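You operate a simulated robot arm through the tools that you are given. There is no shell and no other tool.

Carry out the task below with a simulated robot arm. There is one attempt and no reset: what you move stays moved.

JOB
Put the blue peg from the vanity top on top of the white wrapped pack there. Fetch the purple small soap from the vanity top and set it on top of the green soap bar there. Push the inner cabinet door shut. Close the outer cabinet door. Put one of the towel pegs from the tw tray on the top of the linen rack. The order is free.

It is judged by the outcome, as a careful person would: the job done as asked, and still so three seconds after it is handed in. It fails if anything else is knocked over, pushed out of place, dropped, spilled or broken. Flat cloth is picked up by pressing the open fingertips on it (5 to 10 N) and closing them slowly along it; thin cloth reads only 2 to 8 mm in the jaws.

ROBOT AND FRAMES
A 7-joint arm with a two-finger parallel gripper on a trunk, on a base that moves. Base frame: it is fixed to the floor where the robot stands at the start and does not move with it; the origin is under the middle of the robot, x ahead of it, y to its left, z up. Readings come in m, degrees, newtons and seconds.
It reaches about 1.046 m from its shoulder. Its first joint turns from -166.0 to 166.0 degrees. Places, roughly: inner cabinet door [0.3, 0.7, 0.5]; outer cabinet door [0.3, 1.2, 0.5]; peg [0.75, 0, 1]; small soap [0.75, 0.5, 1]; soap bar (8x5x4 cm) [0.6, 0.2, 0.9]; top of the linen rack [-1.2, 2, 0.9]; towel peg (7x3x9 cm) [0.6, 1.9, 0.9]; wrapped pack [0.75, 0, 1]. Payload 1.57 kg.
Tool frame: the origin (TCP) lies between the finger pads and is the grasp point; the fingertips stand 0.03 m ahead of it; z points along the fingers, y is the line along which they close. The gripper opens to 0.08 m. The fingers are 0.017 m wide and 0.012 m thick; the gripper's body (0.04 by 0.082 m) begins 0.08 m behind the TCP.
Orientation is told as [roll, pitch, yaw] about the base's x, y, z axes, in that order, counted from this pose: with the fingers straight down and closing along the base's y, the tool's x points along the base's -x, its y along +y and its z along -z.

CONTROLS
- The arm moves only by the tool arm_command. Its argument "deltas" is one flat list of numbers, 7 for each row, row after row: the shift along the tool's x, y, z in mm, then the turn, a rotation vector about the tool's x, y, z in rad, then the gripper command, from -1 (shut) to 1 (fully open), values between in proportion. In form: [tx, ty, tz, ax, ay, az, grip, tx, ty, tz, ax, ay, az, grip, ...]. A call has 1 to 20 rows; each row shifts and turns the commanded pose from where the row before left it, along the tool's axes as they then stand. A row lasts 0.2 s, in which the tool goes at most 0.05 m and 8.6 degrees; a call with a longer step from one row to the next is refused whole, and so is a gripper value outside its range. Where a pose cannot be reached the arm comes as near as it can. A force on the tool above 40 N (or 10 N above the force at the start of the call, whichever is more), or a blocked arm, ends the call early, and 0.2 s more pass. Each finger travels about 0.153 m/s and halts on what it meets, pressing with about 21 N; the grip force reading is that of the motor and also rises with nothing between the fingers. The clock runs only during rows and for 0.2 s after the last one: add rows that do not move to give the fingers time. It gives the time, the measured TCP pose, the force on the tool (base axes), the opening and the grip force at its end, in the units of the frame above (readings bear some noise), with the torque about the TCP (base axes, N m) and any sound that the robot's microphone picked up, and new pictures: "show" is both (left out), scene, wrist or none.
- Cameras (640 x 400 px; columns grow to the right, rows downward): "scene" is now at [-0.0151, 0.2211, 1.372]; the picture's right is [0.32, -0.95, 0.00], its down [-0.52, -0.17, -0.84] and it looks along [0.80, 0.27, -0.54] (base axes); focal length 240 px, centre (320, 200). "wrist" rides on the gripper at [0.072, -0.007, -0.122] in the tool frame; the picture's right is [0.09, 1.00, 0.00], its down [-0.84, 0.08, -0.54] and it looks along [-0.54, 0.05, 0.84] (tool axes); focal length 238 px, centre (320, 200). There is no depth. A picture from a camera that has moved, and an enlarged one, comes with that camera's place and axes in the base frame and with its lens.
- drive_base(legs): drives the robot by 1 to 6 legs, each [ahead, left, turn to the left] in m, m and degrees, along the robot's own axes; the way and the turn of a leg run together, so that a leg with both is an arc; at most 1.5 m and 180 degrees a leg. The arm and the cameras ride along, it lands a little off, and it stops where it bumps. It gives what a move gives, and a new picture of the scene camera.
- aim_head(pan, tilt): turns the head with the scene camera to pan (to the left, within 143 degrees either way) and tilt (down, from -29 to 69), counted from straight ahead of the robot. It gives what a move gives, and a new picture of the scene camera.
- enlarge(camera, box): a new picture of the part [left, top, right, bottom] of that camera's present view, enlarged. The clock stands still meanwhile.
- close_job(): hands the job in; it is judged then, once.

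Nothing tells you exact positions but the pictures and the camera data. Unless the task says otherwise, let go and move clear before handing in.

The tools are called after "Request:" by a JSON object that holds its "method" and its "body". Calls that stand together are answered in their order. arm_command: Moves the arm, as the interface text tells. Its arguments: {"type":"object","properties":{"deltas":{"type":"array"},"show":{"type":"string","enum":["both","scene","wrist","none"]}},"required":["deltas"]} The other tools are called the same way: drive_base (legs) drives the base; aim_head (pan, tilt) turns the head that bears the scene camera; enlarge (camera, box) takes an enlarged picture of a part of a camera's view; close_job () hands the job in.

At the start:

```text
time: 0.0
ee_pos: [0.2543, 0.4514, 1.1913]
ee_rot: [0.0, 0.0, 0.0]
ft_force: [0.5, -0.6, -0.8]
torque: [-0.01, 0.03, 0.01]
width: 0.08
gripper_force: 0.0
robot x, y, heading: [0.001, -0.0009, 0.1]
head pan, tilt (commanded): [18.5, 32.9]
```

scene: 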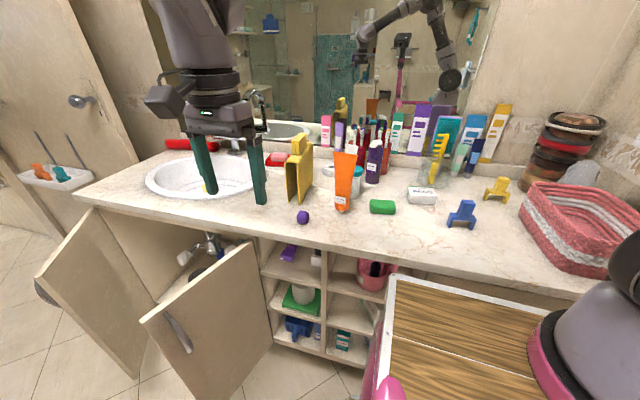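
wrist: 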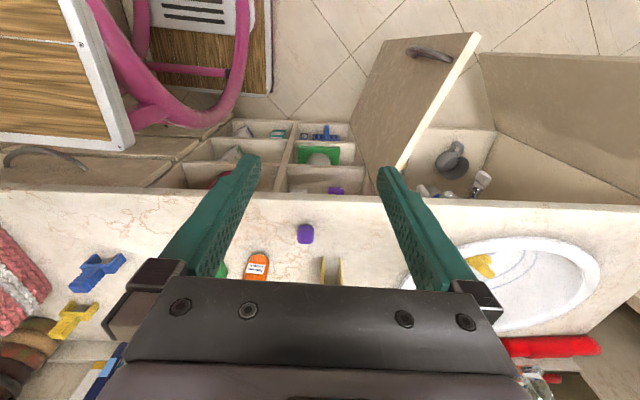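

I see the vanity top with a purple small soap, a green soap bar, a white wrapped pack and a blue peg, and two open cabinet doors below. I will look closer before moving anything.

Request:
{"method": "enlarge", "body": {"camera": "scene", "box": [280, 130, 520, 280]}}

Request:
{"method": "enlarge", "body": {"camera": "scene", "box": [0, 120, 320, 400]}}

Request:
{"method": "enlarge", "body": {"camera": "wrist", "box": [0, 180, 400, 400]}}

```text
2.67 times, centred on (400, 205) of scene
camera zoom: at [-0.0151, 0.2211, 1.372], right [0.32, -0.95, 0.0], down [-0.52, -0.17, -0.84], along [0.8, 0.27, -0.54], focal length 640 px, centre (107, 187)
```

zoom: 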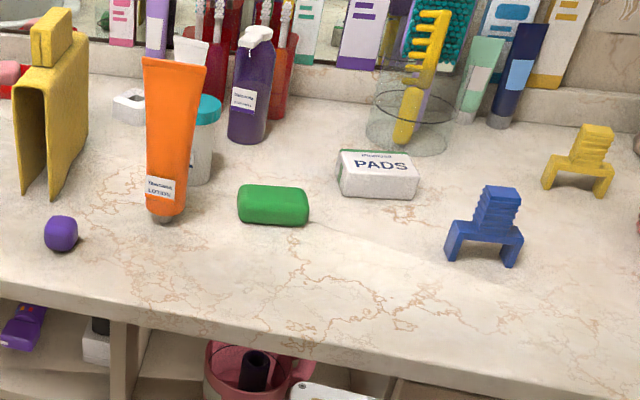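

```text
1.43 times, centred on (160, 260) of scene
camera zoom: at [-0.0151, 0.2211, 1.372], right [0.32, -0.95, 0.0], down [-0.52, -0.17, -0.84], along [0.8, 0.27, -0.54], focal length 343 px, centre (549, 114)
```

zoom: 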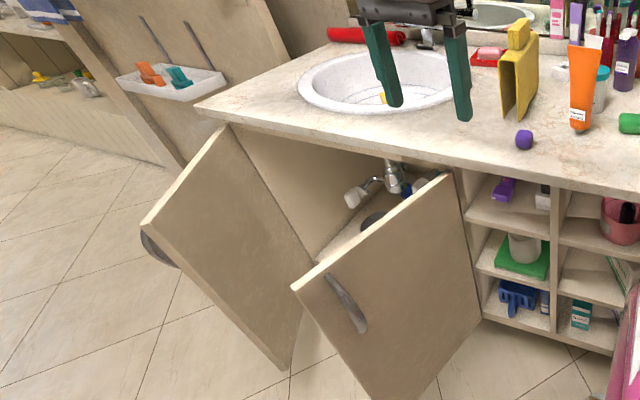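

```text
1.60 times, centred on (200, 290) of wrist
camera zoom: at [0.1826, 0.4445, 1.3137], right [-0.09, 1.0, 0.0], down [0.84, 0.08, 0.54], along [0.54, 0.05, -0.84], focal length 381 px, centre (512, 56)
```

zoom: 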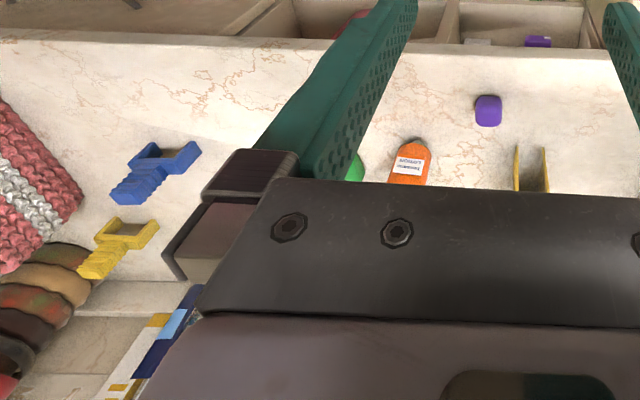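

I place the purple soap near (0.49, 0.44, 0.96) from the two views. Next I look around with the head to see the doors, the tray and the linen rack.

Request:
{"method": "aim_head", "body": {"pan": 75, "tilt": 35}}

Request:
{"method": "aim_head", "body": {"pan": 125, "tilt": 20}}

Request:
{"method": "aim_head", "body": {"pan": -40, "tilt": 40}}

```text
time: 1.3
ee_pos: [0.2539, 0.4527, 1.1913]
ee_rot: [0.0, 0.0, 0.0]
ft_force: [0.0, -0.1, -0.6]
torque: [0.01, -0.02, 0.02]
width: 0.08
gripper_force: 0.0
robot x, y, heading: [-0.0009, -0.0025, -0.0]
head pan, tilt (commanded): [75.0, 35.0]
camera scene: at [-0.0768, 0.2778, 1.3688], right [0.97, -0.26, 0.0], down [-0.15, -0.55, -0.82], along [0.21, 0.79, -0.57], focal length 240 px, centre (320, 200)
```

scene: 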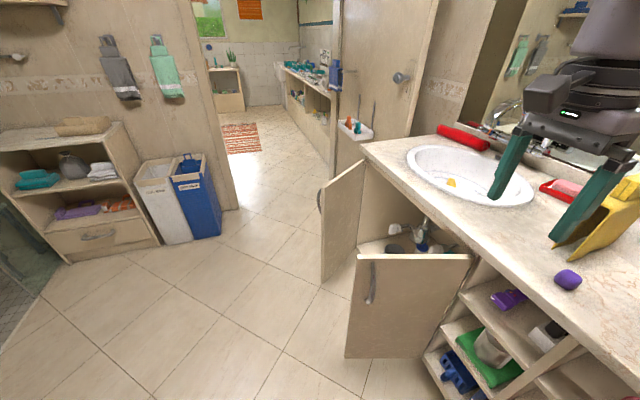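

```text
time: 2.4
ee_pos: [0.2551, 0.4519, 1.1897]
ee_rot: [0.0, 0.0, 0.0]
ft_force: [-0.2, -0.2, -0.7]
torque: [-0.02, 0.0, -0.02]
width: 0.0801
gripper_force: 0.0
robot x, y, heading: [-0.0016, 0.0004, 0.2]
head pan, tilt (commanded): [125.0, 20.0]
camera scene: at [-0.153, 0.2691, 1.3926], right [0.82, 0.57, 0.0], down [0.2, -0.28, -0.94], along [-0.54, 0.77, -0.34], focal length 240 px, centre (320, 200)
```

scene: 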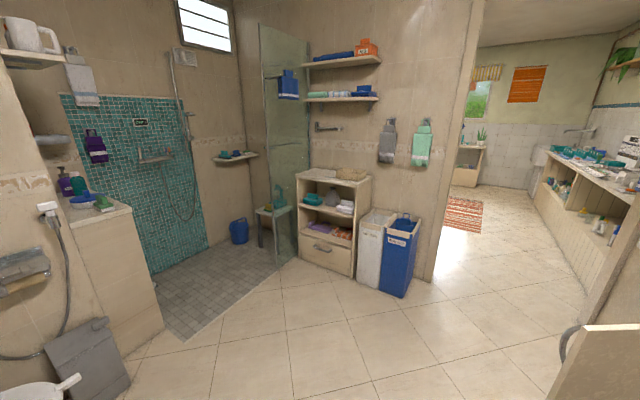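

```text
time: 5.0
ee_pos: [0.2535, 0.4514, 1.1894]
ee_rot: [-0.1, -0.1, 0.0]
ft_force: [0.1, 0.3, 0.4]
torque: [0.0, 0.01, 0.01]
width: 0.0801
gripper_force: 0.1
robot x, y, heading: [-0.001, -0.0022, 0.1]
head pan, tilt (commanded): [-40.0, 40.0]
camera scene: at [-0.0345, 0.1381, 1.3612], right [-0.64, -0.77, 0.0], down [-0.49, 0.41, -0.77], along [0.59, -0.49, -0.64], focal length 240 px, centre (320, 200)
```

scene: 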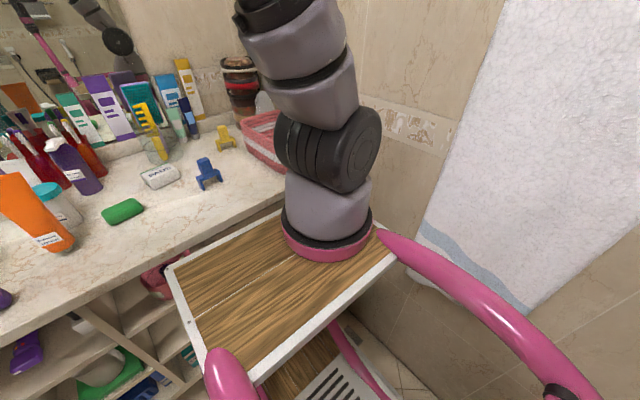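

The inner door's free top corner is near (0.145, 0.70, 0.85) and it must be pushed toward +y/+x. The outer door's free edge is near (0.14, 1.06) and must be pushed toward +x. I start with the purple soap: bring the gripper above it and check with the wrist camera.

Request:
{"method": "aim_head", "body": {"pan": 15, "tilt": 38}}

Request:
{"method": "arm_command", "body": {"deltas": [-40, 0, 5, 0, 0, 0, 1, -40, -2, 5, 0, 0, 0, 1, -40, -2, 5, 0, 0, 0, 1, -40, -2, 5, 0, 0, 0, 1, -30, -2, 5, 0, 0, 0, 1, 0, 0, 0, 0, 0, 0, 1], "show": "both"}}

```text
time: 6.2
ee_pos: [0.2546, 0.4511, 1.1903]
ee_rot: [0.1, 0.0, 0.1]
ft_force: [-0.2, 0.4, 0.8]
torque: [0.03, 0.01, -0.01]
width: 0.08
gripper_force: 0.0
robot x, y, heading: [-0.0017, -0.0007, -0.4]
head pan, tilt (commanded): [15.0, 38.0]
camera scene: at [-0.0163, 0.215, 1.3642], right [0.26, -0.97, 0.0], down [-0.59, -0.16, -0.79], along [0.76, 0.2, -0.62], focal length 240 px, centre (320, 200)
```

scene: 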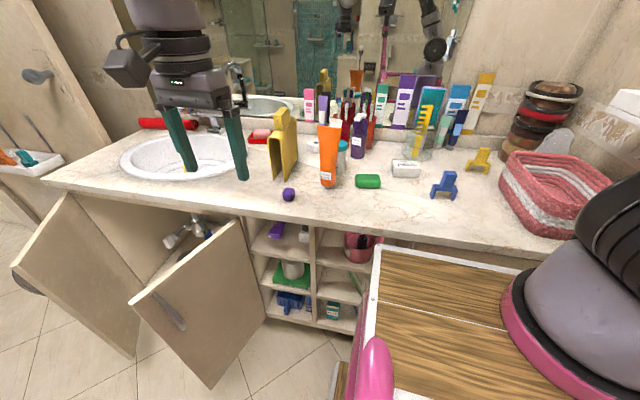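

```text
time: 7.6
ee_pos: [0.4486, 0.4438, 1.1659]
ee_rot: [-0.1, 0.0, 0.0]
ft_force: [0.5, -0.5, -0.7]
torque: [0.02, 0.01, 0.04]
width: 0.0798
gripper_force: 0.0
robot x, y, heading: [0.0006, -0.0016, -0.0]
head pan, tilt (commanded): [15.0, 38.0]
camera scene: at [-0.0163, 0.215, 1.3642], right [0.26, -0.97, 0.0], down [-0.59, -0.16, -0.79], along [0.76, 0.2, -0.62], focal length 240 px, centre (320, 200)
camera wrist: at [0.3753, 0.4375, 1.2888], right [-0.09, 1.0, 0.0], down [0.84, 0.08, 0.54], along [0.54, 0.05, -0.84], focal length 238 px, centre (320, 200)
```

scene: 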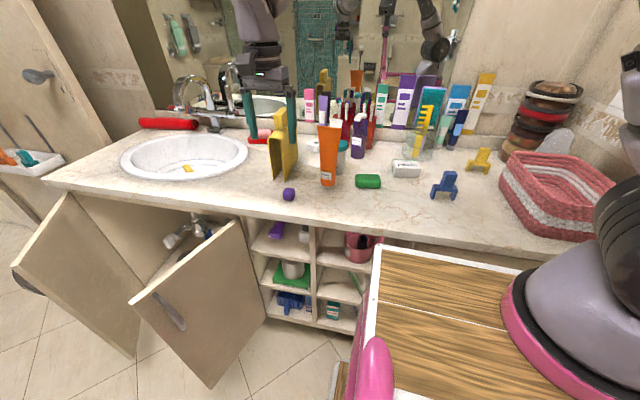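
wrist: 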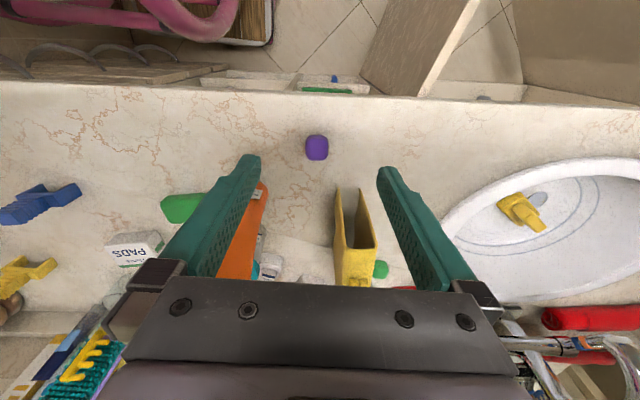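

The purple soap is now right ahead of the fingers in the wrist view; I want to know how close the tall yellow holder and the orange tube are.

Request:
{"method": "enlarge", "body": {"camera": "scene", "box": [220, 70, 420, 210]}}

Request:
{"method": "enlarge", "body": {"camera": "wrist", "box": [100, 110, 420, 310]}}

```text
2.86 times, centred on (320, 140) of scene
camera zoom: at [-0.0163, 0.215, 1.3642], right [0.26, -0.97, 0.0], down [-0.59, -0.16, -0.79], along [0.76, 0.2, -0.62], focal length 686 px, centre (320, 371)
```

zoom: 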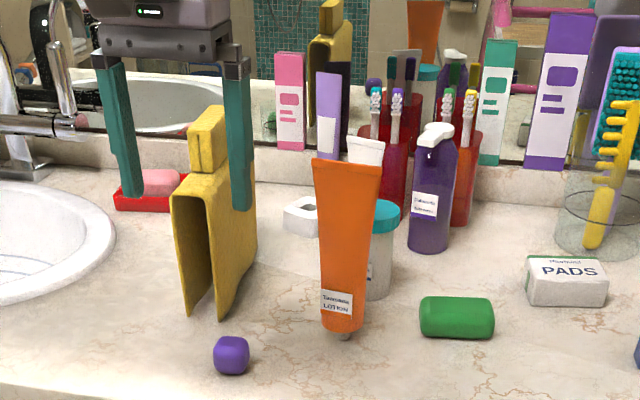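

```text
2.00 times, centred on (260, 210) of wrist
camera zoom: at [0.3753, 0.4375, 1.2888], right [-0.09, 1.0, 0.0], down [0.84, 0.08, 0.54], along [0.54, 0.05, -0.84], focal length 477 px, centre (440, 180)
```

zoom: 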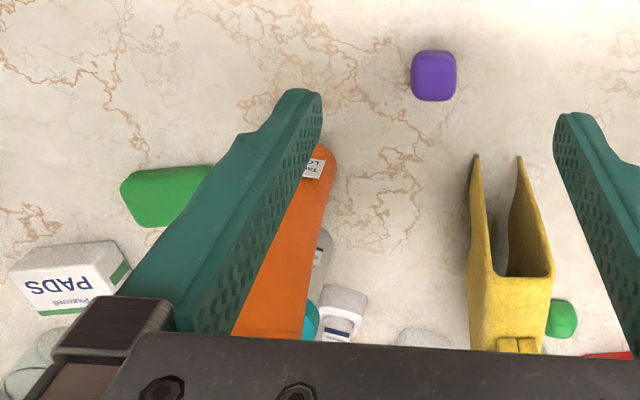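

The soap is about a 3.3 cm cube centred near (0.495, 0.444, 0.955), with the vanity top at about 0.938. The yellow holder starts at x≈0.57, so a straight descent is clear; I go down in two stages.

Request:
{"method": "arm_command", "body": {"deltas": [-23, 0, 35, 0, 0, 0, 1, -23, 0, 35, 0, 0, 0, 1, 0, 0, 35, 0, 0, 0, 1, 0, 0, 30, 0, 0, 0, 1, 0, 0, 0, 0, 0, 0, 1], "show": "both"}}

```text
time: 8.8
ee_pos: [0.4907, 0.4433, 1.0297]
ee_rot: [0.0, 0.0, 0.0]
ft_force: [-0.2, -0.4, -0.3]
torque: [-0.01, 0.01, -0.04]
width: 0.0799
gripper_force: 0.2
robot x, y, heading: [-0.0012, -0.0043, -0.0]
head pan, tilt (commanded): [15.0, 38.0]
camera scene: at [-0.0163, 0.215, 1.3642], right [0.26, -0.97, 0.0], down [-0.59, -0.16, -0.79], along [0.76, 0.2, -0.62], focal length 240 px, centre (320, 200)
camera wrist: at [0.4191, 0.4366, 1.1533], right [-0.09, 1.0, 0.0], down [0.84, 0.08, 0.54], along [0.54, 0.05, -0.84], focal length 238 px, centre (320, 200)
```

scene: 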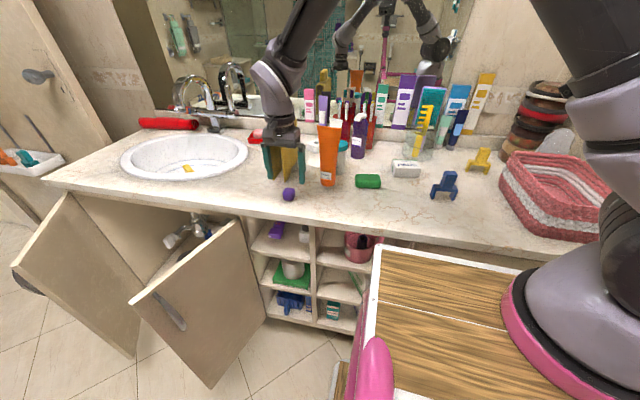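
wrist: 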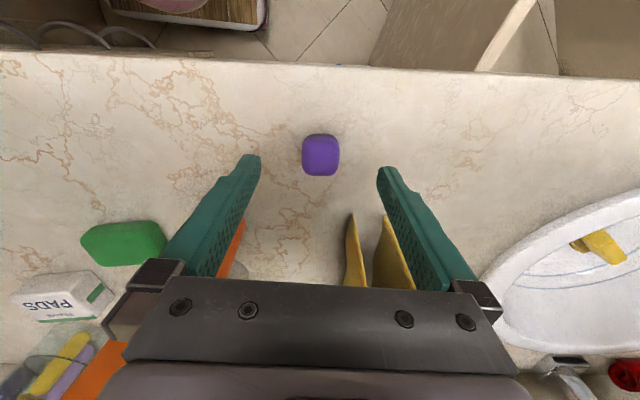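

The soap sits about 7 mm further forward than the TCP, centred in y. I shift forward and descend to just above the top, then close on it.

Request:
{"method": "arm_command", "body": {"deltas": [-7, 0, 15, 0, 0, 0, 1, 0, 0, 20, 0, 0, 0, 1, 0, 0, 12, 0, 0, 0, 1, 0, 0, 6, 0, 0, 0, 1, 0, 0, 0, 0, 0, 0, 1], "show": "both"}}

```text
time: 10.0
ee_pos: [0.4961, 0.4421, 0.9786]
ee_rot: [0.1, -0.1, 0.0]
ft_force: [0.3, -0.6, 0.6]
torque: [0.01, 0.02, 0.0]
width: 0.0803
gripper_force: 0.1
robot x, y, heading: [-0.0017, -0.0021, -0.1]
head pan, tilt (commanded): [15.0, 38.0]
camera scene: at [-0.0163, 0.2151, 1.3642], right [0.26, -0.97, 0.0], down [-0.59, -0.16, -0.79], along [0.76, 0.2, -0.62], focal length 240 px, centre (320, 200)
camera wrist: at [0.425, 0.4356, 1.101], right [-0.09, 1.0, 0.0], down [0.84, 0.08, 0.54], along [0.54, 0.05, -0.84], focal length 238 px, centre (320, 200)
```

scene: 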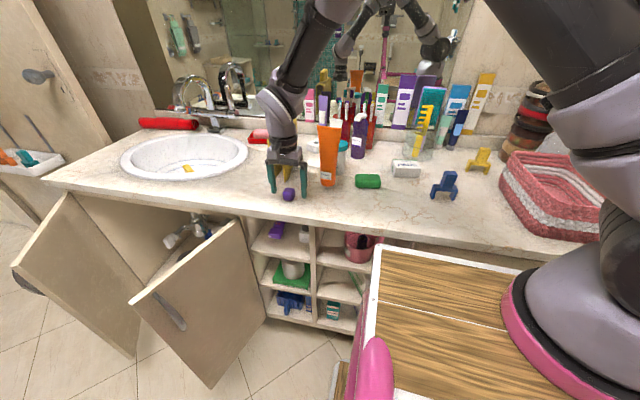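
wrist: 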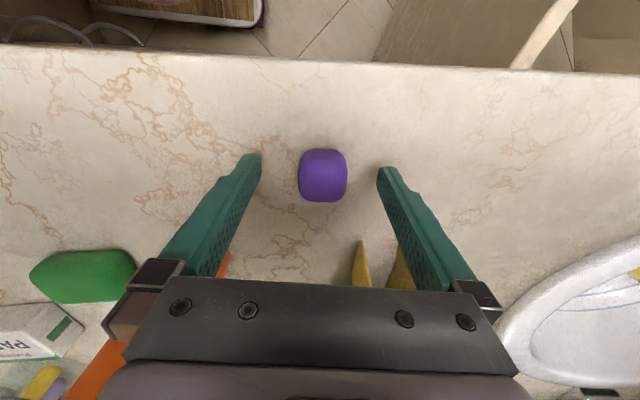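

The fingers straddle the purple soap. I take a closer look to judge how far the tips are from the surface.

Request:
{"method": "enlarge", "body": {"camera": "scene", "box": [250, 140, 330, 210]}}

Request:
{"method": "enlarge", "body": {"camera": "wrist", "box": [220, 120, 420, 245]}}

```text
5.71 times, centred on (290, 175) of scene
camera zoom: at [-0.0163, 0.2151, 1.3642], right [0.26, -0.97, 0.0], down [-0.59, -0.16, -0.79], along [0.76, 0.2, -0.62], focal length 1372 px, centre (491, 343)
```

zoom: 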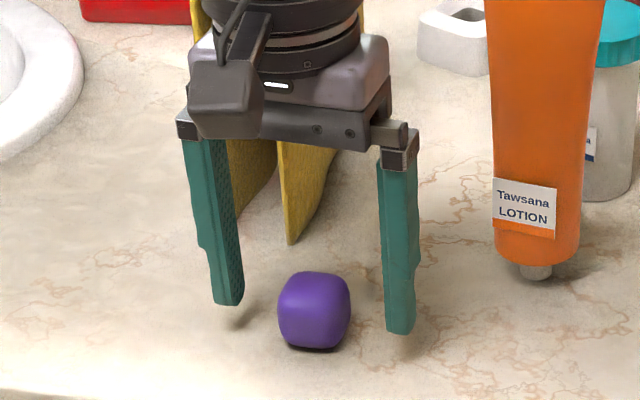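

```text
3.20 times, centred on (320, 182) of wrist
camera zoom: at [0.425, 0.4356, 1.101], right [-0.09, 1.0, 0.0], down [0.84, 0.08, 0.54], along [0.54, 0.05, -0.84], focal length 763 px, centre (320, 256)
```

zoom: 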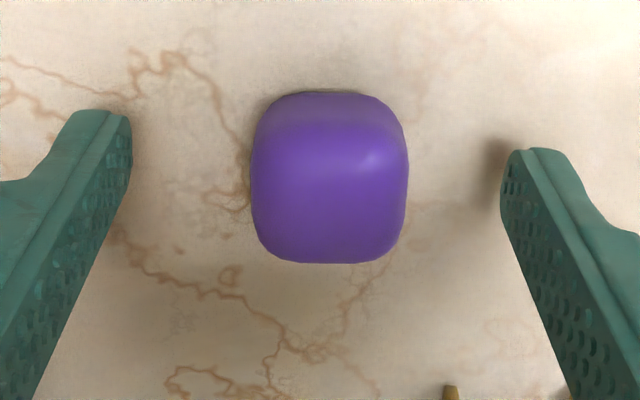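

The tips are about 1 cm above the surface and the soap is centred between them. I lower 4 mm and close slowly.

Request:
{"method": "arm_command", "body": {"deltas": [0, 0, 4, 0, 0, 0, 1, 0, 0, 0, 0, 0, 0, 0.3, 0, 0, 0, 0, 0, 0, -0.1, 0, 0, 0, 0, 0, 0, -0.4, 0, 0, 0, 0, 0, 0, -1, 0, 0, 0, 0, 0, 0, -1, 0, 0, 0, 0, 0, 0, -1], "show": "wrist"}}

```text
time: 11.6
ee_pos: [0.4973, 0.4417, 0.9728]
ee_rot: [-0.1, -0.1, 0.0]
ft_force: [0.1, 0.2, 1.5]
torque: [0.01, 0.01, 0.0]
width: 0.033
gripper_force: 20.7
robot x, y, heading: [-0.0009, -0.0021, -0.1]
head pan, tilt (commanded): [15.0, 38.0]
camera wrist: at [0.4252, 0.4361, 1.0971], right [-0.09, 1.0, 0.0], down [0.84, 0.08, 0.54], along [0.54, 0.05, -0.84], focal length 238 px, centre (320, 200)
```

wrist: 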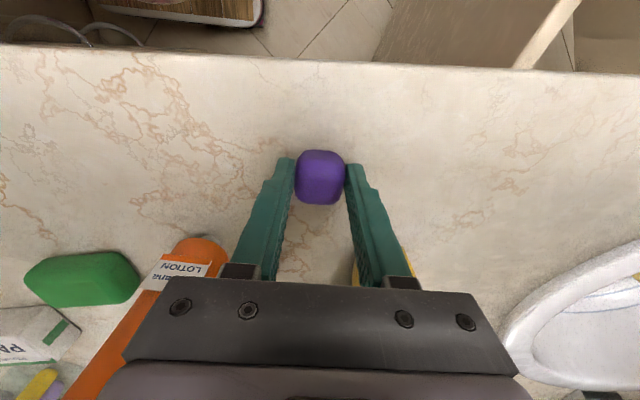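

Soap gripped at 33 mm. I lift it straight up, carry it in front of the orange tube toward the green soap bar, and look again.

Request:
{"method": "arm_command", "body": {"deltas": [0, 0, -15, 0, 0, 0, -1, 5, 0, -30, 0, 0, 0, -1, 5, 0, -40, 0, 0, 0, -1, 0, 0, -40, 0, 0, 0, -1, 0, -35, 0, 0, 0, 0, -1, 0, -45, 0, 0, 0, 0, -1, 0, -45, 0, 0, 0, 0, -1, 0, -45, 0, 0, 0, 0, -1, 0, -38, 0, 0, 0, 0, -1, 0, 0, 0, 0, 0, 0, -1], "show": "both"}}

```text
time: 13.8
ee_pos: [0.486, 0.2343, 1.098]
ee_rot: [0.2, 0.1, 0.1]
ft_force: [-0.5, 0.5, 0.1]
torque: [-0.01, 0.04, 0.03]
width: 0.0331
gripper_force: 20.7
robot x, y, heading: [-0.0005, -0.0004, 0.1]
head pan, tilt (commanded): [15.0, 38.0]
camera scene: at [-0.0162, 0.2151, 1.3642], right [0.26, -0.97, 0.0], down [-0.59, -0.16, -0.79], along [0.76, 0.2, -0.62], focal length 240 px, centre (320, 200)
camera wrist: at [0.4144, 0.2271, 1.2205], right [-0.09, 1.0, 0.0], down [0.84, 0.08, 0.54], along [0.54, 0.05, -0.84], focal length 238 px, centre (320, 200)
```

scene: 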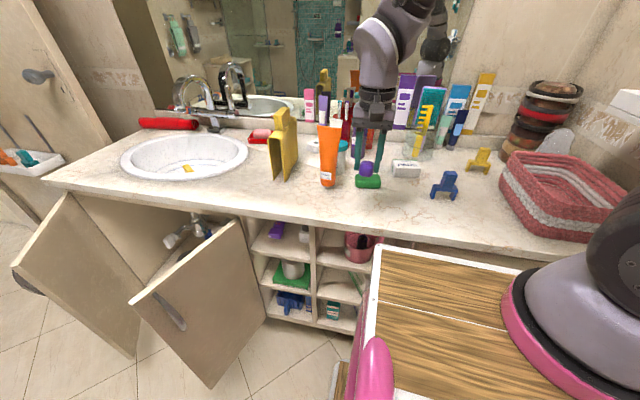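
wrist: 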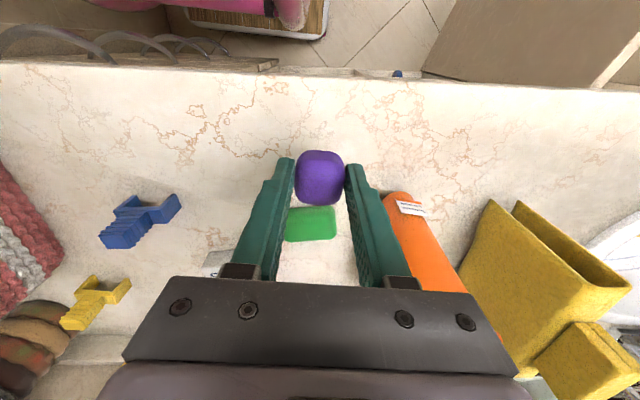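

The green bar is visible between the fingers just beyond the held soap. I enlarge to fix its centre and angle.

Request:
{"method": "enlarge", "body": {"camera": "wrist", "box": [240, 140, 400, 260]}}

Request:
{"method": "enlarge", "body": {"camera": "scene", "box": [330, 130, 430, 200]}}

```text
3.33 times, centred on (320, 200) of wrist
camera zoom: at [0.4144, 0.2271, 1.2205], right [-0.09, 1.0, 0.0], down [0.84, 0.08, 0.54], along [0.54, 0.05, -0.84], focal length 794 px, centre (320, 200)
```

zoom: 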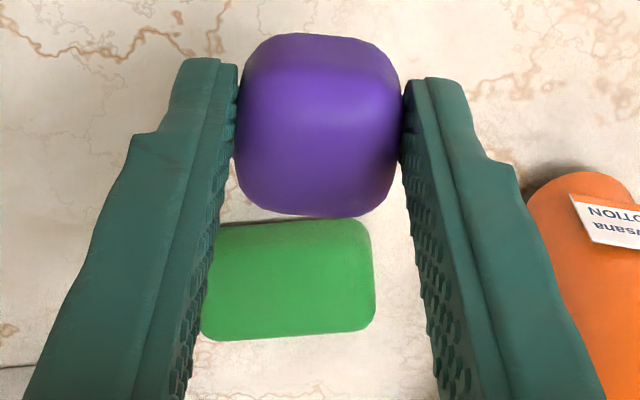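

```text
5.71 times, centred on (380, 165) of scene
camera zoom: at [-0.0162, 0.2151, 1.3642], right [0.26, -0.97, 0.0], down [-0.59, -0.16, -0.79], along [0.76, 0.2, -0.62], focal length 1372 px, centre (-23, 400)
```

zoom: 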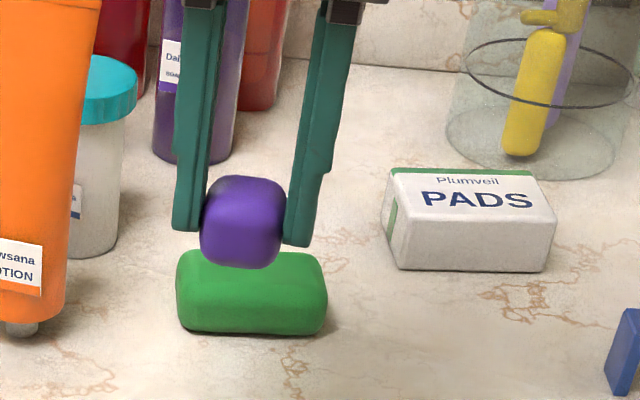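

The green bar's centre comes out at about (0.613, 0.232) with its top near 0.978. I move over it and go down to a small gap, then look.

Request:
{"method": "arm_command", "body": {"deltas": [-40, -1, 0, 0, 0, 0, -1, -45, -1, 0, 0, 0, 0, -1, -41, -1, 0, 0, 0, 0, -1, 0, 0, 30, 0, 0, 0, -1, 0, 0, 30, 0, 0, 0, -1, 0, 0, 0, 0, 0, 0, -1], "show": "both"}}

Request:
{"method": "enlarge", "body": {"camera": "scene", "box": [330, 130, 430, 200]}}

Request:
{"method": "enlarge", "body": {"camera": "wrist", "box": [240, 140, 400, 260]}}

```text
time: 15.2
ee_pos: [0.614, 0.2316, 1.0379]
ee_rot: [0.0, 0.0, 0.0]
ft_force: [0.3, 1.3, -0.9]
torque: [-0.01, -0.01, 0.0]
width: 0.0331
gripper_force: 21.0
robot x, y, heading: [-0.0042, -0.0001, -0.0]
head pan, tilt (commanded): [15.0, 38.0]
camera scene: at [-0.0163, 0.215, 1.3642], right [0.26, -0.97, 0.0], down [-0.59, -0.16, -0.79], along [0.76, 0.2, -0.62], focal length 240 px, centre (320, 200)
camera wrist: at [0.5416, 0.2249, 1.1607], right [-0.09, 1.0, 0.0], down [0.84, 0.08, 0.54], along [0.54, 0.05, -0.84], focal length 238 px, centre (320, 200)
```

scene: 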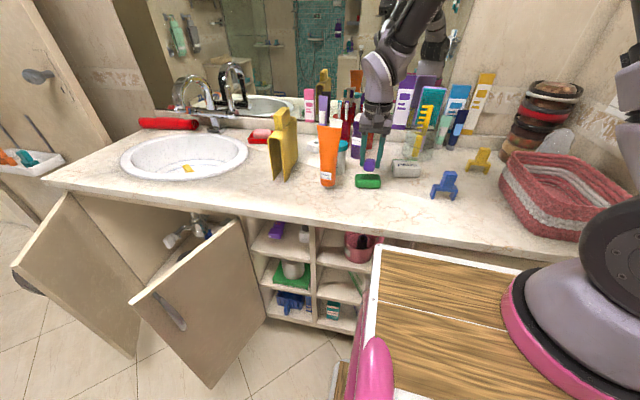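
wrist: 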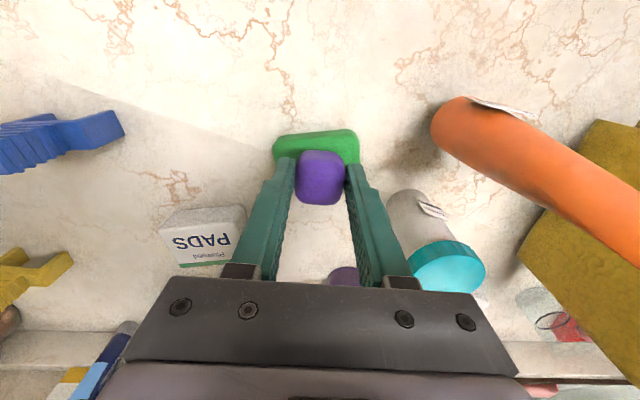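

```text
5.71 times, centred on (380, 165) of scene
camera zoom: at [-0.0163, 0.215, 1.3642], right [0.26, -0.97, 0.0], down [-0.59, -0.16, -0.79], along [0.76, 0.2, -0.62], focal length 1372 px, centre (-23, 400)
```

zoom: 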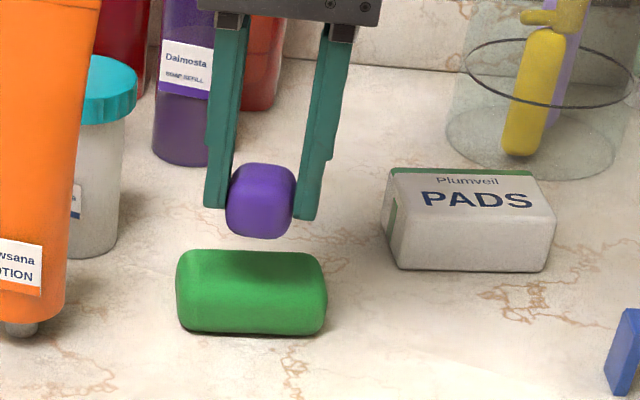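

```text
3.33 times, centred on (320, 200) of wrist
camera zoom: at [0.5416, 0.2249, 1.1607], right [-0.09, 1.0, 0.0], down [0.84, 0.08, 0.54], along [0.54, 0.05, -0.84], focal length 794 px, centre (320, 200)
```

zoom: 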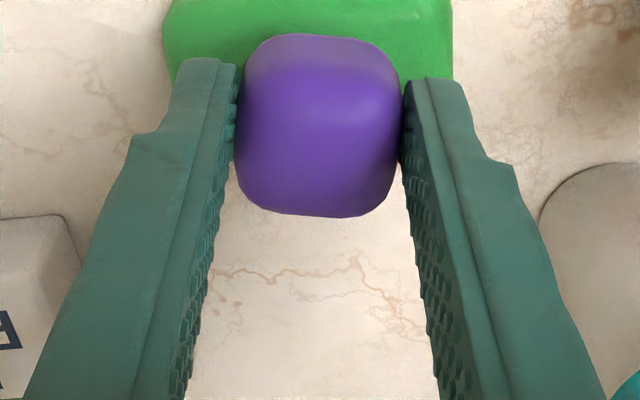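

Checking the bar's front and back edges more carefully puts its centre at about (0.625, 0.232), so I shift 11 mm forward and lower toward contact.

Request:
{"method": "arm_command", "body": {"deltas": [-11, 0, 0, 0, 0, 0, -1, 0, 0, 10, 0, 0, 0, -1, 0, 0, 8, 0, 0, 0, -1, 0, 0, 0, 0, 0, 0, -1], "show": "both"}}

Request:
{"method": "enlarge", "body": {"camera": "scene", "box": [330, 130, 430, 200]}}

```text
time: 16.2
ee_pos: [0.6234, 0.2321, 1.0183]
ee_rot: [0.1, -0.1, 0.1]
ft_force: [0.4, -0.4, -0.9]
torque: [-0.03, 0.03, -0.01]
width: 0.0328
gripper_force: 20.9
robot x, y, heading: [-0.002, -0.0018, 0.1]
head pan, tilt (commanded): [15.0, 38.0]
camera scene: at [-0.0163, 0.215, 1.3642], right [0.26, -0.97, 0.0], down [-0.59, -0.16, -0.79], along [0.76, 0.2, -0.62], focal length 240 px, centre (320, 200)
camera wrist: at [0.5526, 0.2249, 1.1426], right [-0.09, 1.0, 0.0], down [0.84, 0.08, 0.54], along [0.54, 0.05, -0.84], focal length 238 px, centre (320, 200)
```

scene: 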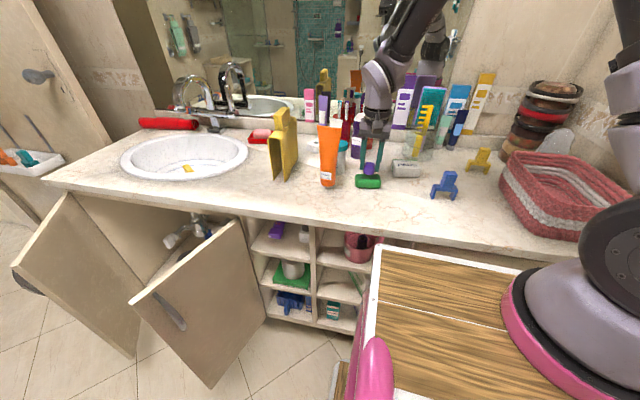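
wrist: 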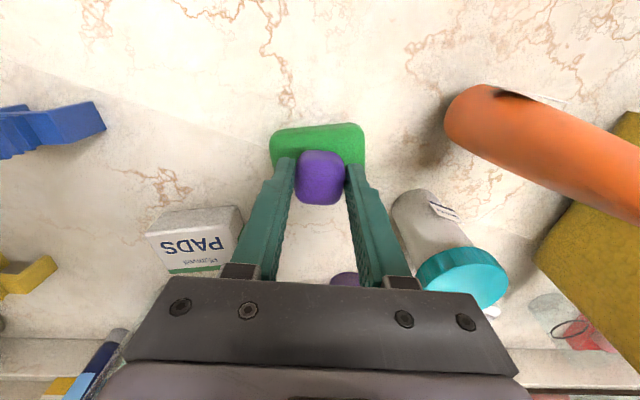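

```text
5.71 times, centred on (380, 165) of scene
camera zoom: at [-0.0163, 0.215, 1.3642], right [0.26, -0.97, 0.0], down [-0.59, -0.16, -0.79], along [0.76, 0.2, -0.62], focal length 1372 px, centre (-23, 400)
```

zoom: 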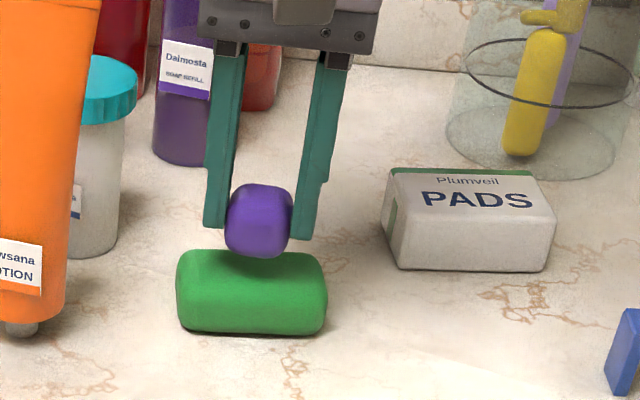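

There is a gap of a few millimetres left. I lower in small steps and watch the vertical force.

Request:
{"method": "arm_command", "body": {"deltas": [0, 0, 3, 0, 0, 0, -1, 0, 0, 0, 0, 0, 0, -1], "show": "none"}}

Request:
{"method": "arm_command", "body": {"deltas": [0, 0, 2, 0, 0, 0, -1, 0, 0, 0, 0, 0, 0, -1], "show": "none"}}

```text
time: 16.8
ee_pos: [0.6241, 0.233, 1.0166]
ee_rot: [0.0, -0.1, 0.0]
ft_force: [0.6, 0.4, -0.5]
torque: [0.0, -0.01, 0.02]
width: 0.0334
gripper_force: 20.6
robot x, y, heading: [-0.0009, -0.0019, 0.1]
head pan, tilt (commanded): [15.0, 38.0]
```

```text
time: 17.4
ee_pos: [0.625, 0.2322, 1.0155]
ee_rot: [0.1, 0.0, 0.0]
ft_force: [-0.1, 1.0, -0.4]
torque: [0.01, -0.02, 0.0]
width: 0.0328
gripper_force: 20.7
robot x, y, heading: [-0.0044, 0.0032, -0.1]
head pan, tilt (commanded): [15.0, 38.0]
```

No contact yet; I keep lowering in 2 mm steps.

Request:
{"method": "arm_command", "body": {"deltas": [0, 0, 2, 0, 0, 0, -1, 0, 0, 0, 0, 0, 0, -1], "show": "none"}}

Request:
{"method": "arm_command", "body": {"deltas": [0, 0, 1.5, 0, 0, 0, -1, 0, 0, 0, 0, 0, 0, -1], "show": "scene"}}

Request:
{"method": "enlarge", "body": {"camera": "scene", "box": [340, 135, 410, 195]}}

```text
time: 18.0
ee_pos: [0.624, 0.2334, 1.0129]
ee_rot: [0.0, 0.0, 0.0]
ft_force: [-0.6, -0.6, -0.7]
torque: [0.02, -0.01, -0.03]
width: 0.0331
gripper_force: 20.3
robot x, y, heading: [0.0024, -0.0012, -0.1]
head pan, tilt (commanded): [15.0, 38.0]
```

```text
time: 18.6
ee_pos: [0.625, 0.2312, 1.0128]
ee_rot: [0.0, 0.1, -0.1]
ft_force: [1.0, 0.2, -0.2]
torque: [0.0, -0.01, 0.0]
width: 0.0328
gripper_force: 20.9
robot x, y, heading: [-0.0022, 0.0005, -0.2]
head pan, tilt (commanded): [15.0, 38.0]
camera scene: at [-0.0162, 0.2151, 1.3642], right [0.26, -0.97, 0.0], down [-0.59, -0.16, -0.79], along [0.76, 0.2, -0.62], focal length 240 px, centre (320, 200)
```

scene: 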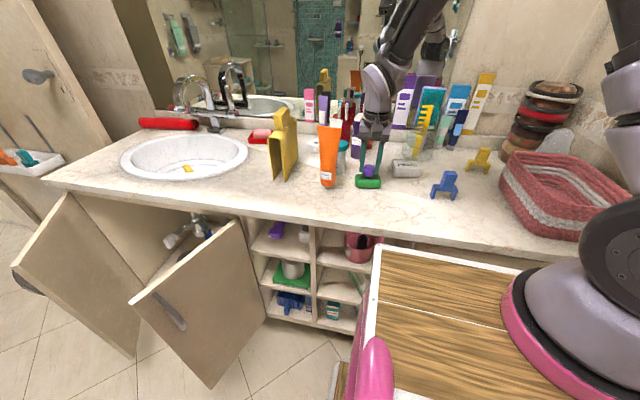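

```text
6.67 times, centred on (375, 165) of scene
camera zoom: at [-0.0162, 0.2151, 1.3642], right [0.26, -0.97, 0.0], down [-0.59, -0.16, -0.79], along [0.76, 0.2, -0.62], focal length 1601 px, centre (-47, 433)
```

zoom: 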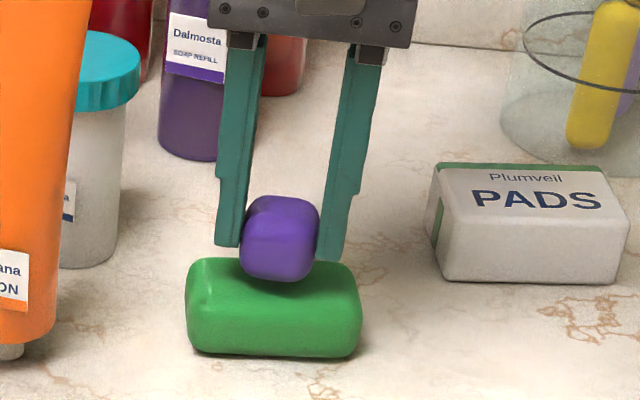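

The soap is over the bar and its shadow is closing in. I continue with 2 mm steps.

Request:
{"method": "arm_command", "body": {"deltas": [0, 0, 2, 0, 0, 0, -1, 0, 0, 0, 0, 0, 0, -1], "show": "none"}}

Request:
{"method": "arm_command", "body": {"deltas": [0, 0, 1.5, 0, 0, 0, -1, 0, 0, 0, 0, 0, 0, -1], "show": "none"}}

Request:
{"method": "arm_command", "body": {"deltas": [0, 0, 1.5, 0, 0, 0, -1, 0, 0, 0, 0, 0, 0, -1], "show": "wrist"}}

```text
time: 19.2
ee_pos: [0.6243, 0.2319, 1.0096]
ee_rot: [0.0, -0.1, 0.0]
ft_force: [-0.1, 0.2, 0.0]
torque: [-0.01, -0.03, -0.02]
width: 0.0329
gripper_force: 20.8
robot x, y, heading: [0.0012, -0.0042, -0.0]
head pan, tilt (commanded): [15.0, 38.0]
```

```text
time: 19.8
ee_pos: [0.6249, 0.2315, 1.0092]
ee_rot: [0.0, 0.0, 0.1]
ft_force: [0.0, -0.4, -0.8]
torque: [0.0, 0.01, 0.01]
width: 0.0329
gripper_force: 20.7
robot x, y, heading: [-0.0014, 0.0006, -0.1]
head pan, tilt (commanded): [15.0, 38.0]
```

```text
time: 20.4
ee_pos: [0.6251, 0.2311, 1.0078]
ee_rot: [0.1, 0.1, 0.0]
ft_force: [-0.1, 1.0, -1.1]
torque: [0.0, 0.0, -0.02]
width: 0.0329
gripper_force: 20.9
robot x, y, heading: [-0.0031, -0.0014, -0.2]
head pan, tilt (commanded): [15.0, 38.0]
camera wrist: at [0.5531, 0.2251, 1.1305], right [-0.09, 1.0, 0.0], down [0.84, 0.08, 0.54], along [0.54, 0.05, -0.84], focal length 238 px, centre (320, 200)
```

wrist: 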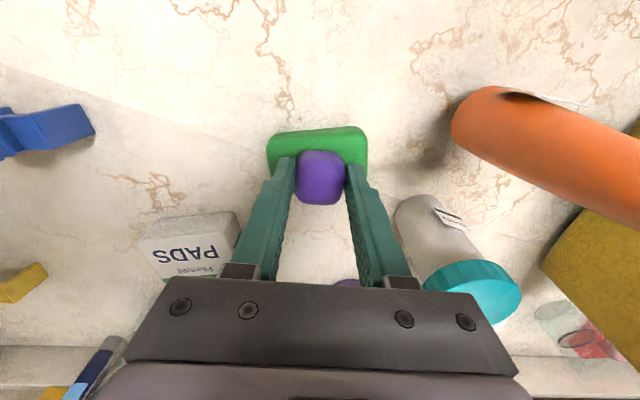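

Still no contact, so I check the alignment against the bar in close-up before going further.

Request:
{"method": "enlarge", "body": {"camera": "wrist", "box": [240, 110, 400, 210]}}

Request:
{"method": "enlarge", "body": {"camera": "scene", "box": [345, 145, 395, 195]}}

```text
4.00 times, centred on (320, 160) of wrist
camera zoom: at [0.5531, 0.2251, 1.1305], right [-0.09, 1.0, 0.0], down [0.84, 0.08, 0.54], along [0.54, 0.05, -0.84], focal length 953 px, centre (320, 360)
```

zoom: 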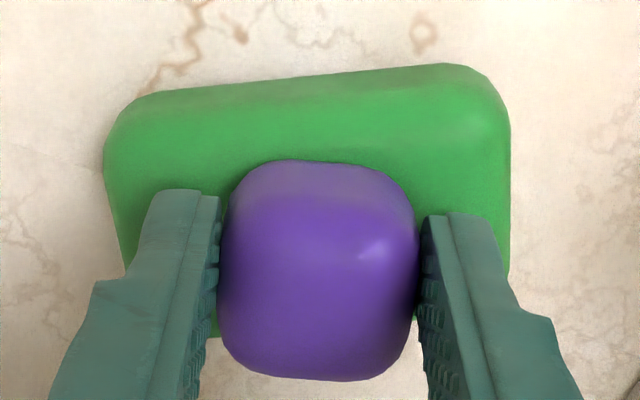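

```text
8.00 times, centred on (370, 170) of scene
camera zoom: at [-0.0162, 0.2151, 1.3642], right [0.26, -0.97, 0.0], down [-0.59, -0.16, -0.79], along [0.76, 0.2, -0.62], focal length 1921 px, centre (-80, 440)
```

zoom: 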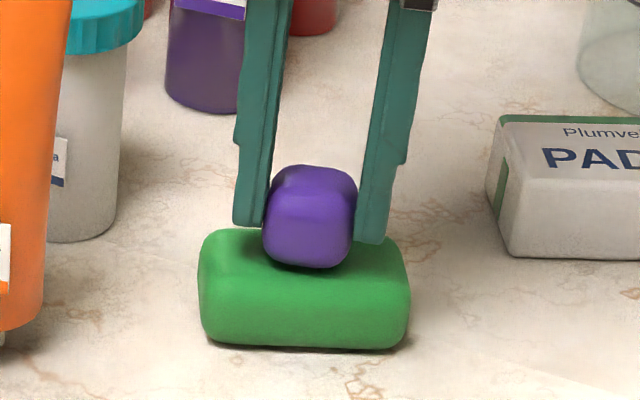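

The bar spans about x 0.607–0.656, so I shift 4 mm further forward and continue to lower gently.

Request:
{"method": "arm_command", "body": {"deltas": [-4, -1, 0, 0, 0, 0, -1, 0, 0, 1.5, 0, 0, 0, -1, 0, 0, 0, 0, 0, 0, -1], "show": "none"}}

Request:
{"method": "arm_command", "body": {"deltas": [0, 0, 1.5, 0, 0, 0, -1, 0, 0, 0, 0, 0, 0, -1], "show": "none"}}

Request:
{"method": "arm_command", "body": {"deltas": [0, 0, 1.5, 0, 0, 0, -1, 0, 0, 0, 0, 0, 0, -1], "show": "scene"}}

Request:
{"method": "enlarge", "body": {"camera": "scene", "box": [345, 145, 395, 195]}}

```text
time: 21.2
ee_pos: [0.6279, 0.2306, 1.0053]
ee_rot: [0.0, -0.1, 0.0]
ft_force: [1.5, -2.0, 9.4]
torque: [-0.04, -0.1, -0.03]
width: 0.0327
gripper_force: 20.5
robot x, y, heading: [0.0, 0.0016, -0.0]
head pan, tilt (commanded): [15.0, 38.0]
```

```text
time: 21.8
ee_pos: [0.6275, 0.2308, 1.0055]
ee_rot: [0.0, 0.1, -0.1]
ft_force: [2.1, 0.6, 11.9]
torque: [0.02, -0.09, -0.01]
width: 0.0329
gripper_force: 20.9
robot x, y, heading: [0.0008, 0.0032, 0.1]
head pan, tilt (commanded): [15.0, 38.0]
```

```text
time: 22.4
ee_pos: [0.6264, 0.2304, 1.0032]
ee_rot: [0.1, 0.0, 0.0]
ft_force: [4.0, 0.7, 11.3]
torque: [0.01, -0.15, 0.0]
width: 0.0331
gripper_force: 21.0
robot x, y, heading: [-0.0001, -0.0001, -0.1]
head pan, tilt (commanded): [15.0, 38.0]
camera scene: at [-0.0164, 0.215, 1.3642], right [0.26, -0.97, 0.0], down [-0.59, -0.16, -0.79], along [0.76, 0.2, -0.62], focal length 240 px, centre (320, 200)
```

scene: 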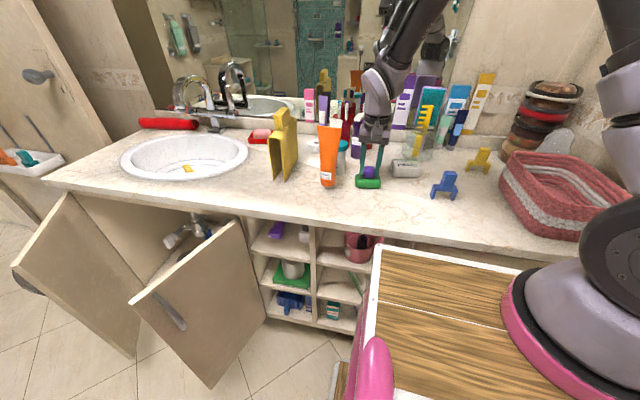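

```text
8.00 times, centred on (370, 170) of scene
camera zoom: at [-0.0164, 0.215, 1.3642], right [0.26, -0.97, 0.0], down [-0.59, -0.16, -0.79], along [0.76, 0.2, -0.62], focal length 1921 px, centre (-80, 440)
```

zoom: 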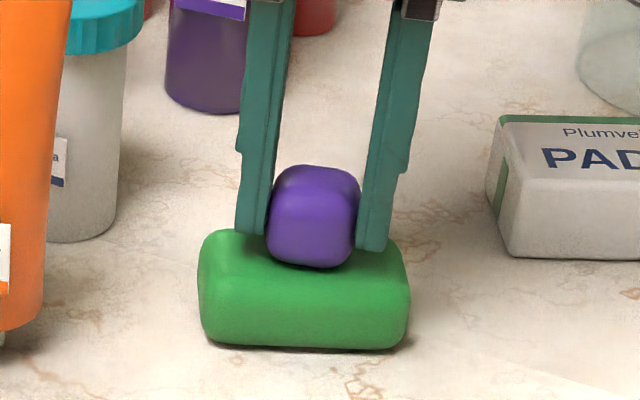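

Contact is made (about 11 N). I ease up 2 mm to relieve the pressure before opening.

Request:
{"method": "arm_command", "body": {"deltas": [0, 0, -1.5, 0, 0, 0, -1, 0, 0, 0, 0, 0, 0, -1], "show": "none"}}

```text
time: 23.0
ee_pos: [0.6269, 0.23, 1.0031]
ee_rot: [0.0, 0.1, -0.1]
ft_force: [0.1, -0.6, -0.3]
torque: [0.04, -0.02, -0.03]
width: 0.0329
gripper_force: 21.3
robot x, y, heading: [-0.002, -0.0005, -0.0]
head pan, tilt (commanded): [15.0, 38.0]
```

The force is back to zero with the soap resting on the bar. I open the fingers gently and look.

Request:
{"method": "arm_command", "body": {"deltas": [0, 0, 0, 0, 0, 0, -0.15, 0, 0, 0, 0, 0, 0, -0.1, 0, 0, 0, 0, 0, 0, 0, 0, 0, 0, 0, 0, 0, 0.15, 0, 0, 0, 0, 0, 0, 0.3, 0, 0, 0, 0, 0, 0, 0.3], "show": "wrist"}}

Request:
{"method": "enlarge", "body": {"camera": "scene", "box": [345, 145, 395, 195]}}

```text
time: 24.4
ee_pos: [0.6279, 0.231, 1.0035]
ee_rot: [0.1, 0.0, 0.0]
ft_force: [-0.7, -0.1, -0.9]
torque: [0.0, -0.02, 0.0]
width: 0.0519
gripper_force: 0.0
robot x, y, heading: [0.0012, -0.0005, -0.0]
head pan, tilt (commanded): [15.0, 38.0]
camera wrist: at [0.556, 0.2241, 1.1269], right [-0.09, 1.0, 0.0], down [0.84, 0.08, 0.54], along [0.54, 0.05, -0.84], focal length 238 px, centre (320, 200)
```

wrist: 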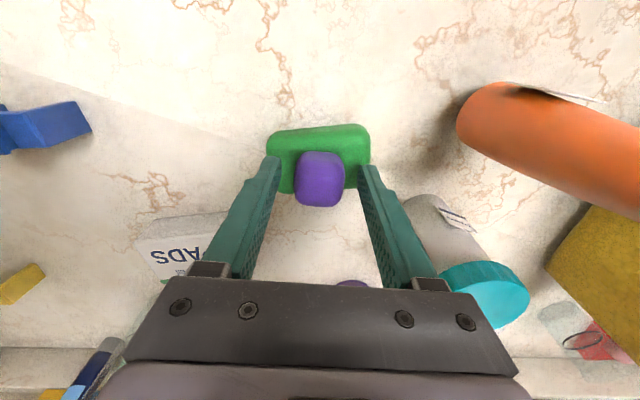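

```text
8.00 times, centred on (370, 170) of scene
camera zoom: at [-0.0162, 0.2151, 1.3642], right [0.26, -0.97, 0.0], down [-0.59, -0.16, -0.79], along [0.76, 0.2, -0.62], focal length 1921 px, centre (-80, 440)
```

zoom: 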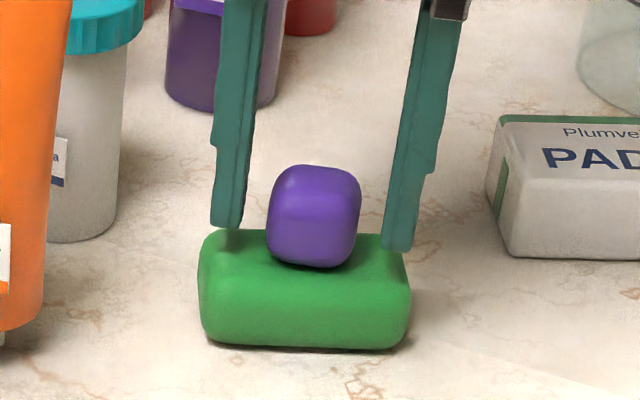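

The purple soap stands on the green bar. I lift straight clear, then move over in front of the blue peg to look at it.

Request:
{"method": "arm_command", "body": {"deltas": [0, 0, -10, 0, 0, 0, 0.3, 0, 0, -25, 0, 0, 0, 0.3, 0, 0, -40, 0, 0, 0, 0.5, 0, 0, -45, 0, 0, 0, 0.8, 20, -20, -30, 0, 0, 0, 1, 25, -40, 0, 0, 0, 0, 1, 25, -40, 0, 0, 0, 0, 1, 25, -40, 0, 0, 0, 0, 1, 20, -40, 0, 0, 0, 0, 1, 0, -40, 0, 0, 0, 0, 1, 0, 0, 0, 0, 0, 0, 1], "show": "both"}}

Request:
{"method": "enlarge", "body": {"camera": "wrist", "box": [200, 60, 440, 260]}}

Request:
{"method": "enlarge", "body": {"camera": "scene", "box": [340, 120, 500, 220]}}

```text
time: 26.8
ee_pos: [0.5122, 0.0102, 1.153]
ee_rot: [-0.1, 0.0, 0.0]
ft_force: [-0.3, -0.7, -0.4]
torque: [0.03, -0.01, 0.0]
width: 0.0802
gripper_force: 0.1
robot x, y, heading: [0.0019, -0.0003, -0.2]
head pan, tilt (commanded): [15.0, 38.0]
camera scene: at [-0.0162, 0.2151, 1.3642], right [0.26, -0.97, 0.0], down [-0.59, -0.16, -0.79], along [0.76, 0.2, -0.62], focal length 240 px, centre (320, 200)
camera wrist: at [0.4403, 0.0038, 1.2777], right [-0.09, 1.0, 0.0], down [0.84, 0.08, 0.54], along [0.54, 0.05, -0.84], focal length 238 px, centre (320, 200)
```

scene: 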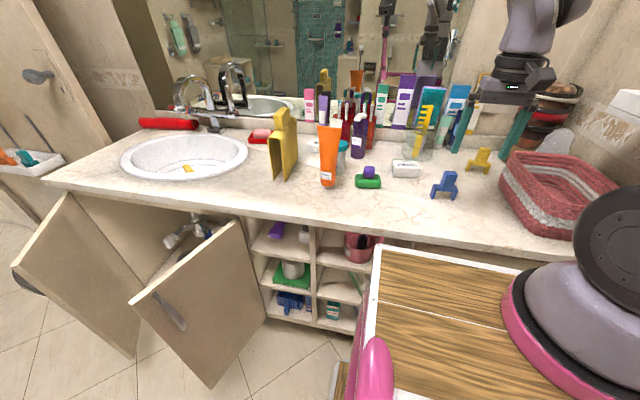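
wrist: 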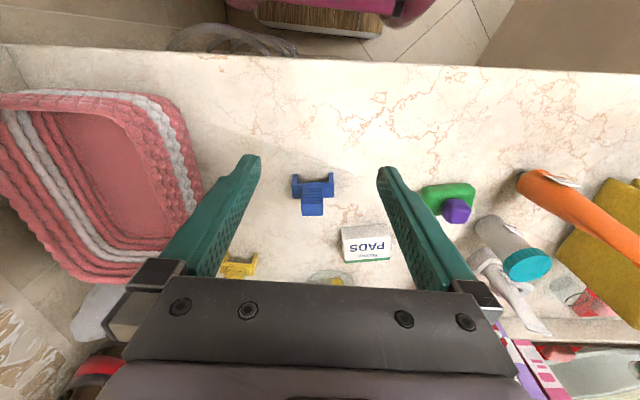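

```text
2.00 times, centred on (320, 160) of wrist
camera zoom: at [0.4403, 0.0038, 1.2777], right [-0.09, 1.0, 0.0], down [0.84, 0.08, 0.54], along [0.54, 0.05, -0.84], focal length 477 px, centre (320, 280)
```

zoom: 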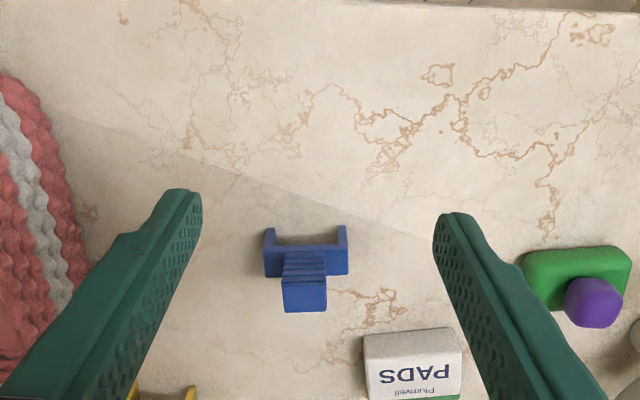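

```text
4.00 times, centred on (420, 170) of scene
camera zoom: at [-0.0162, 0.2151, 1.3642], right [0.26, -0.97, 0.0], down [-0.59, -0.16, -0.79], along [0.76, 0.2, -0.62], focal length 960 px, centre (-80, 320)
```

zoom: 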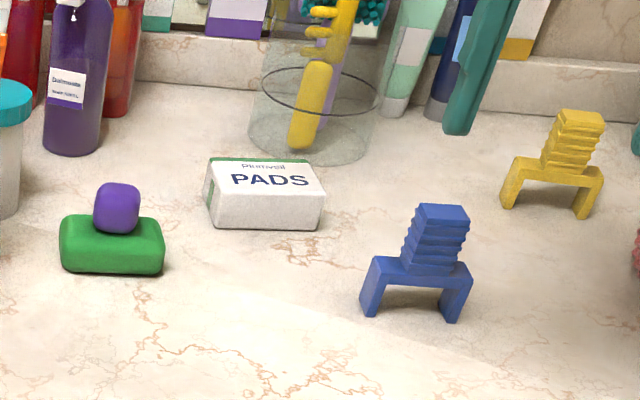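

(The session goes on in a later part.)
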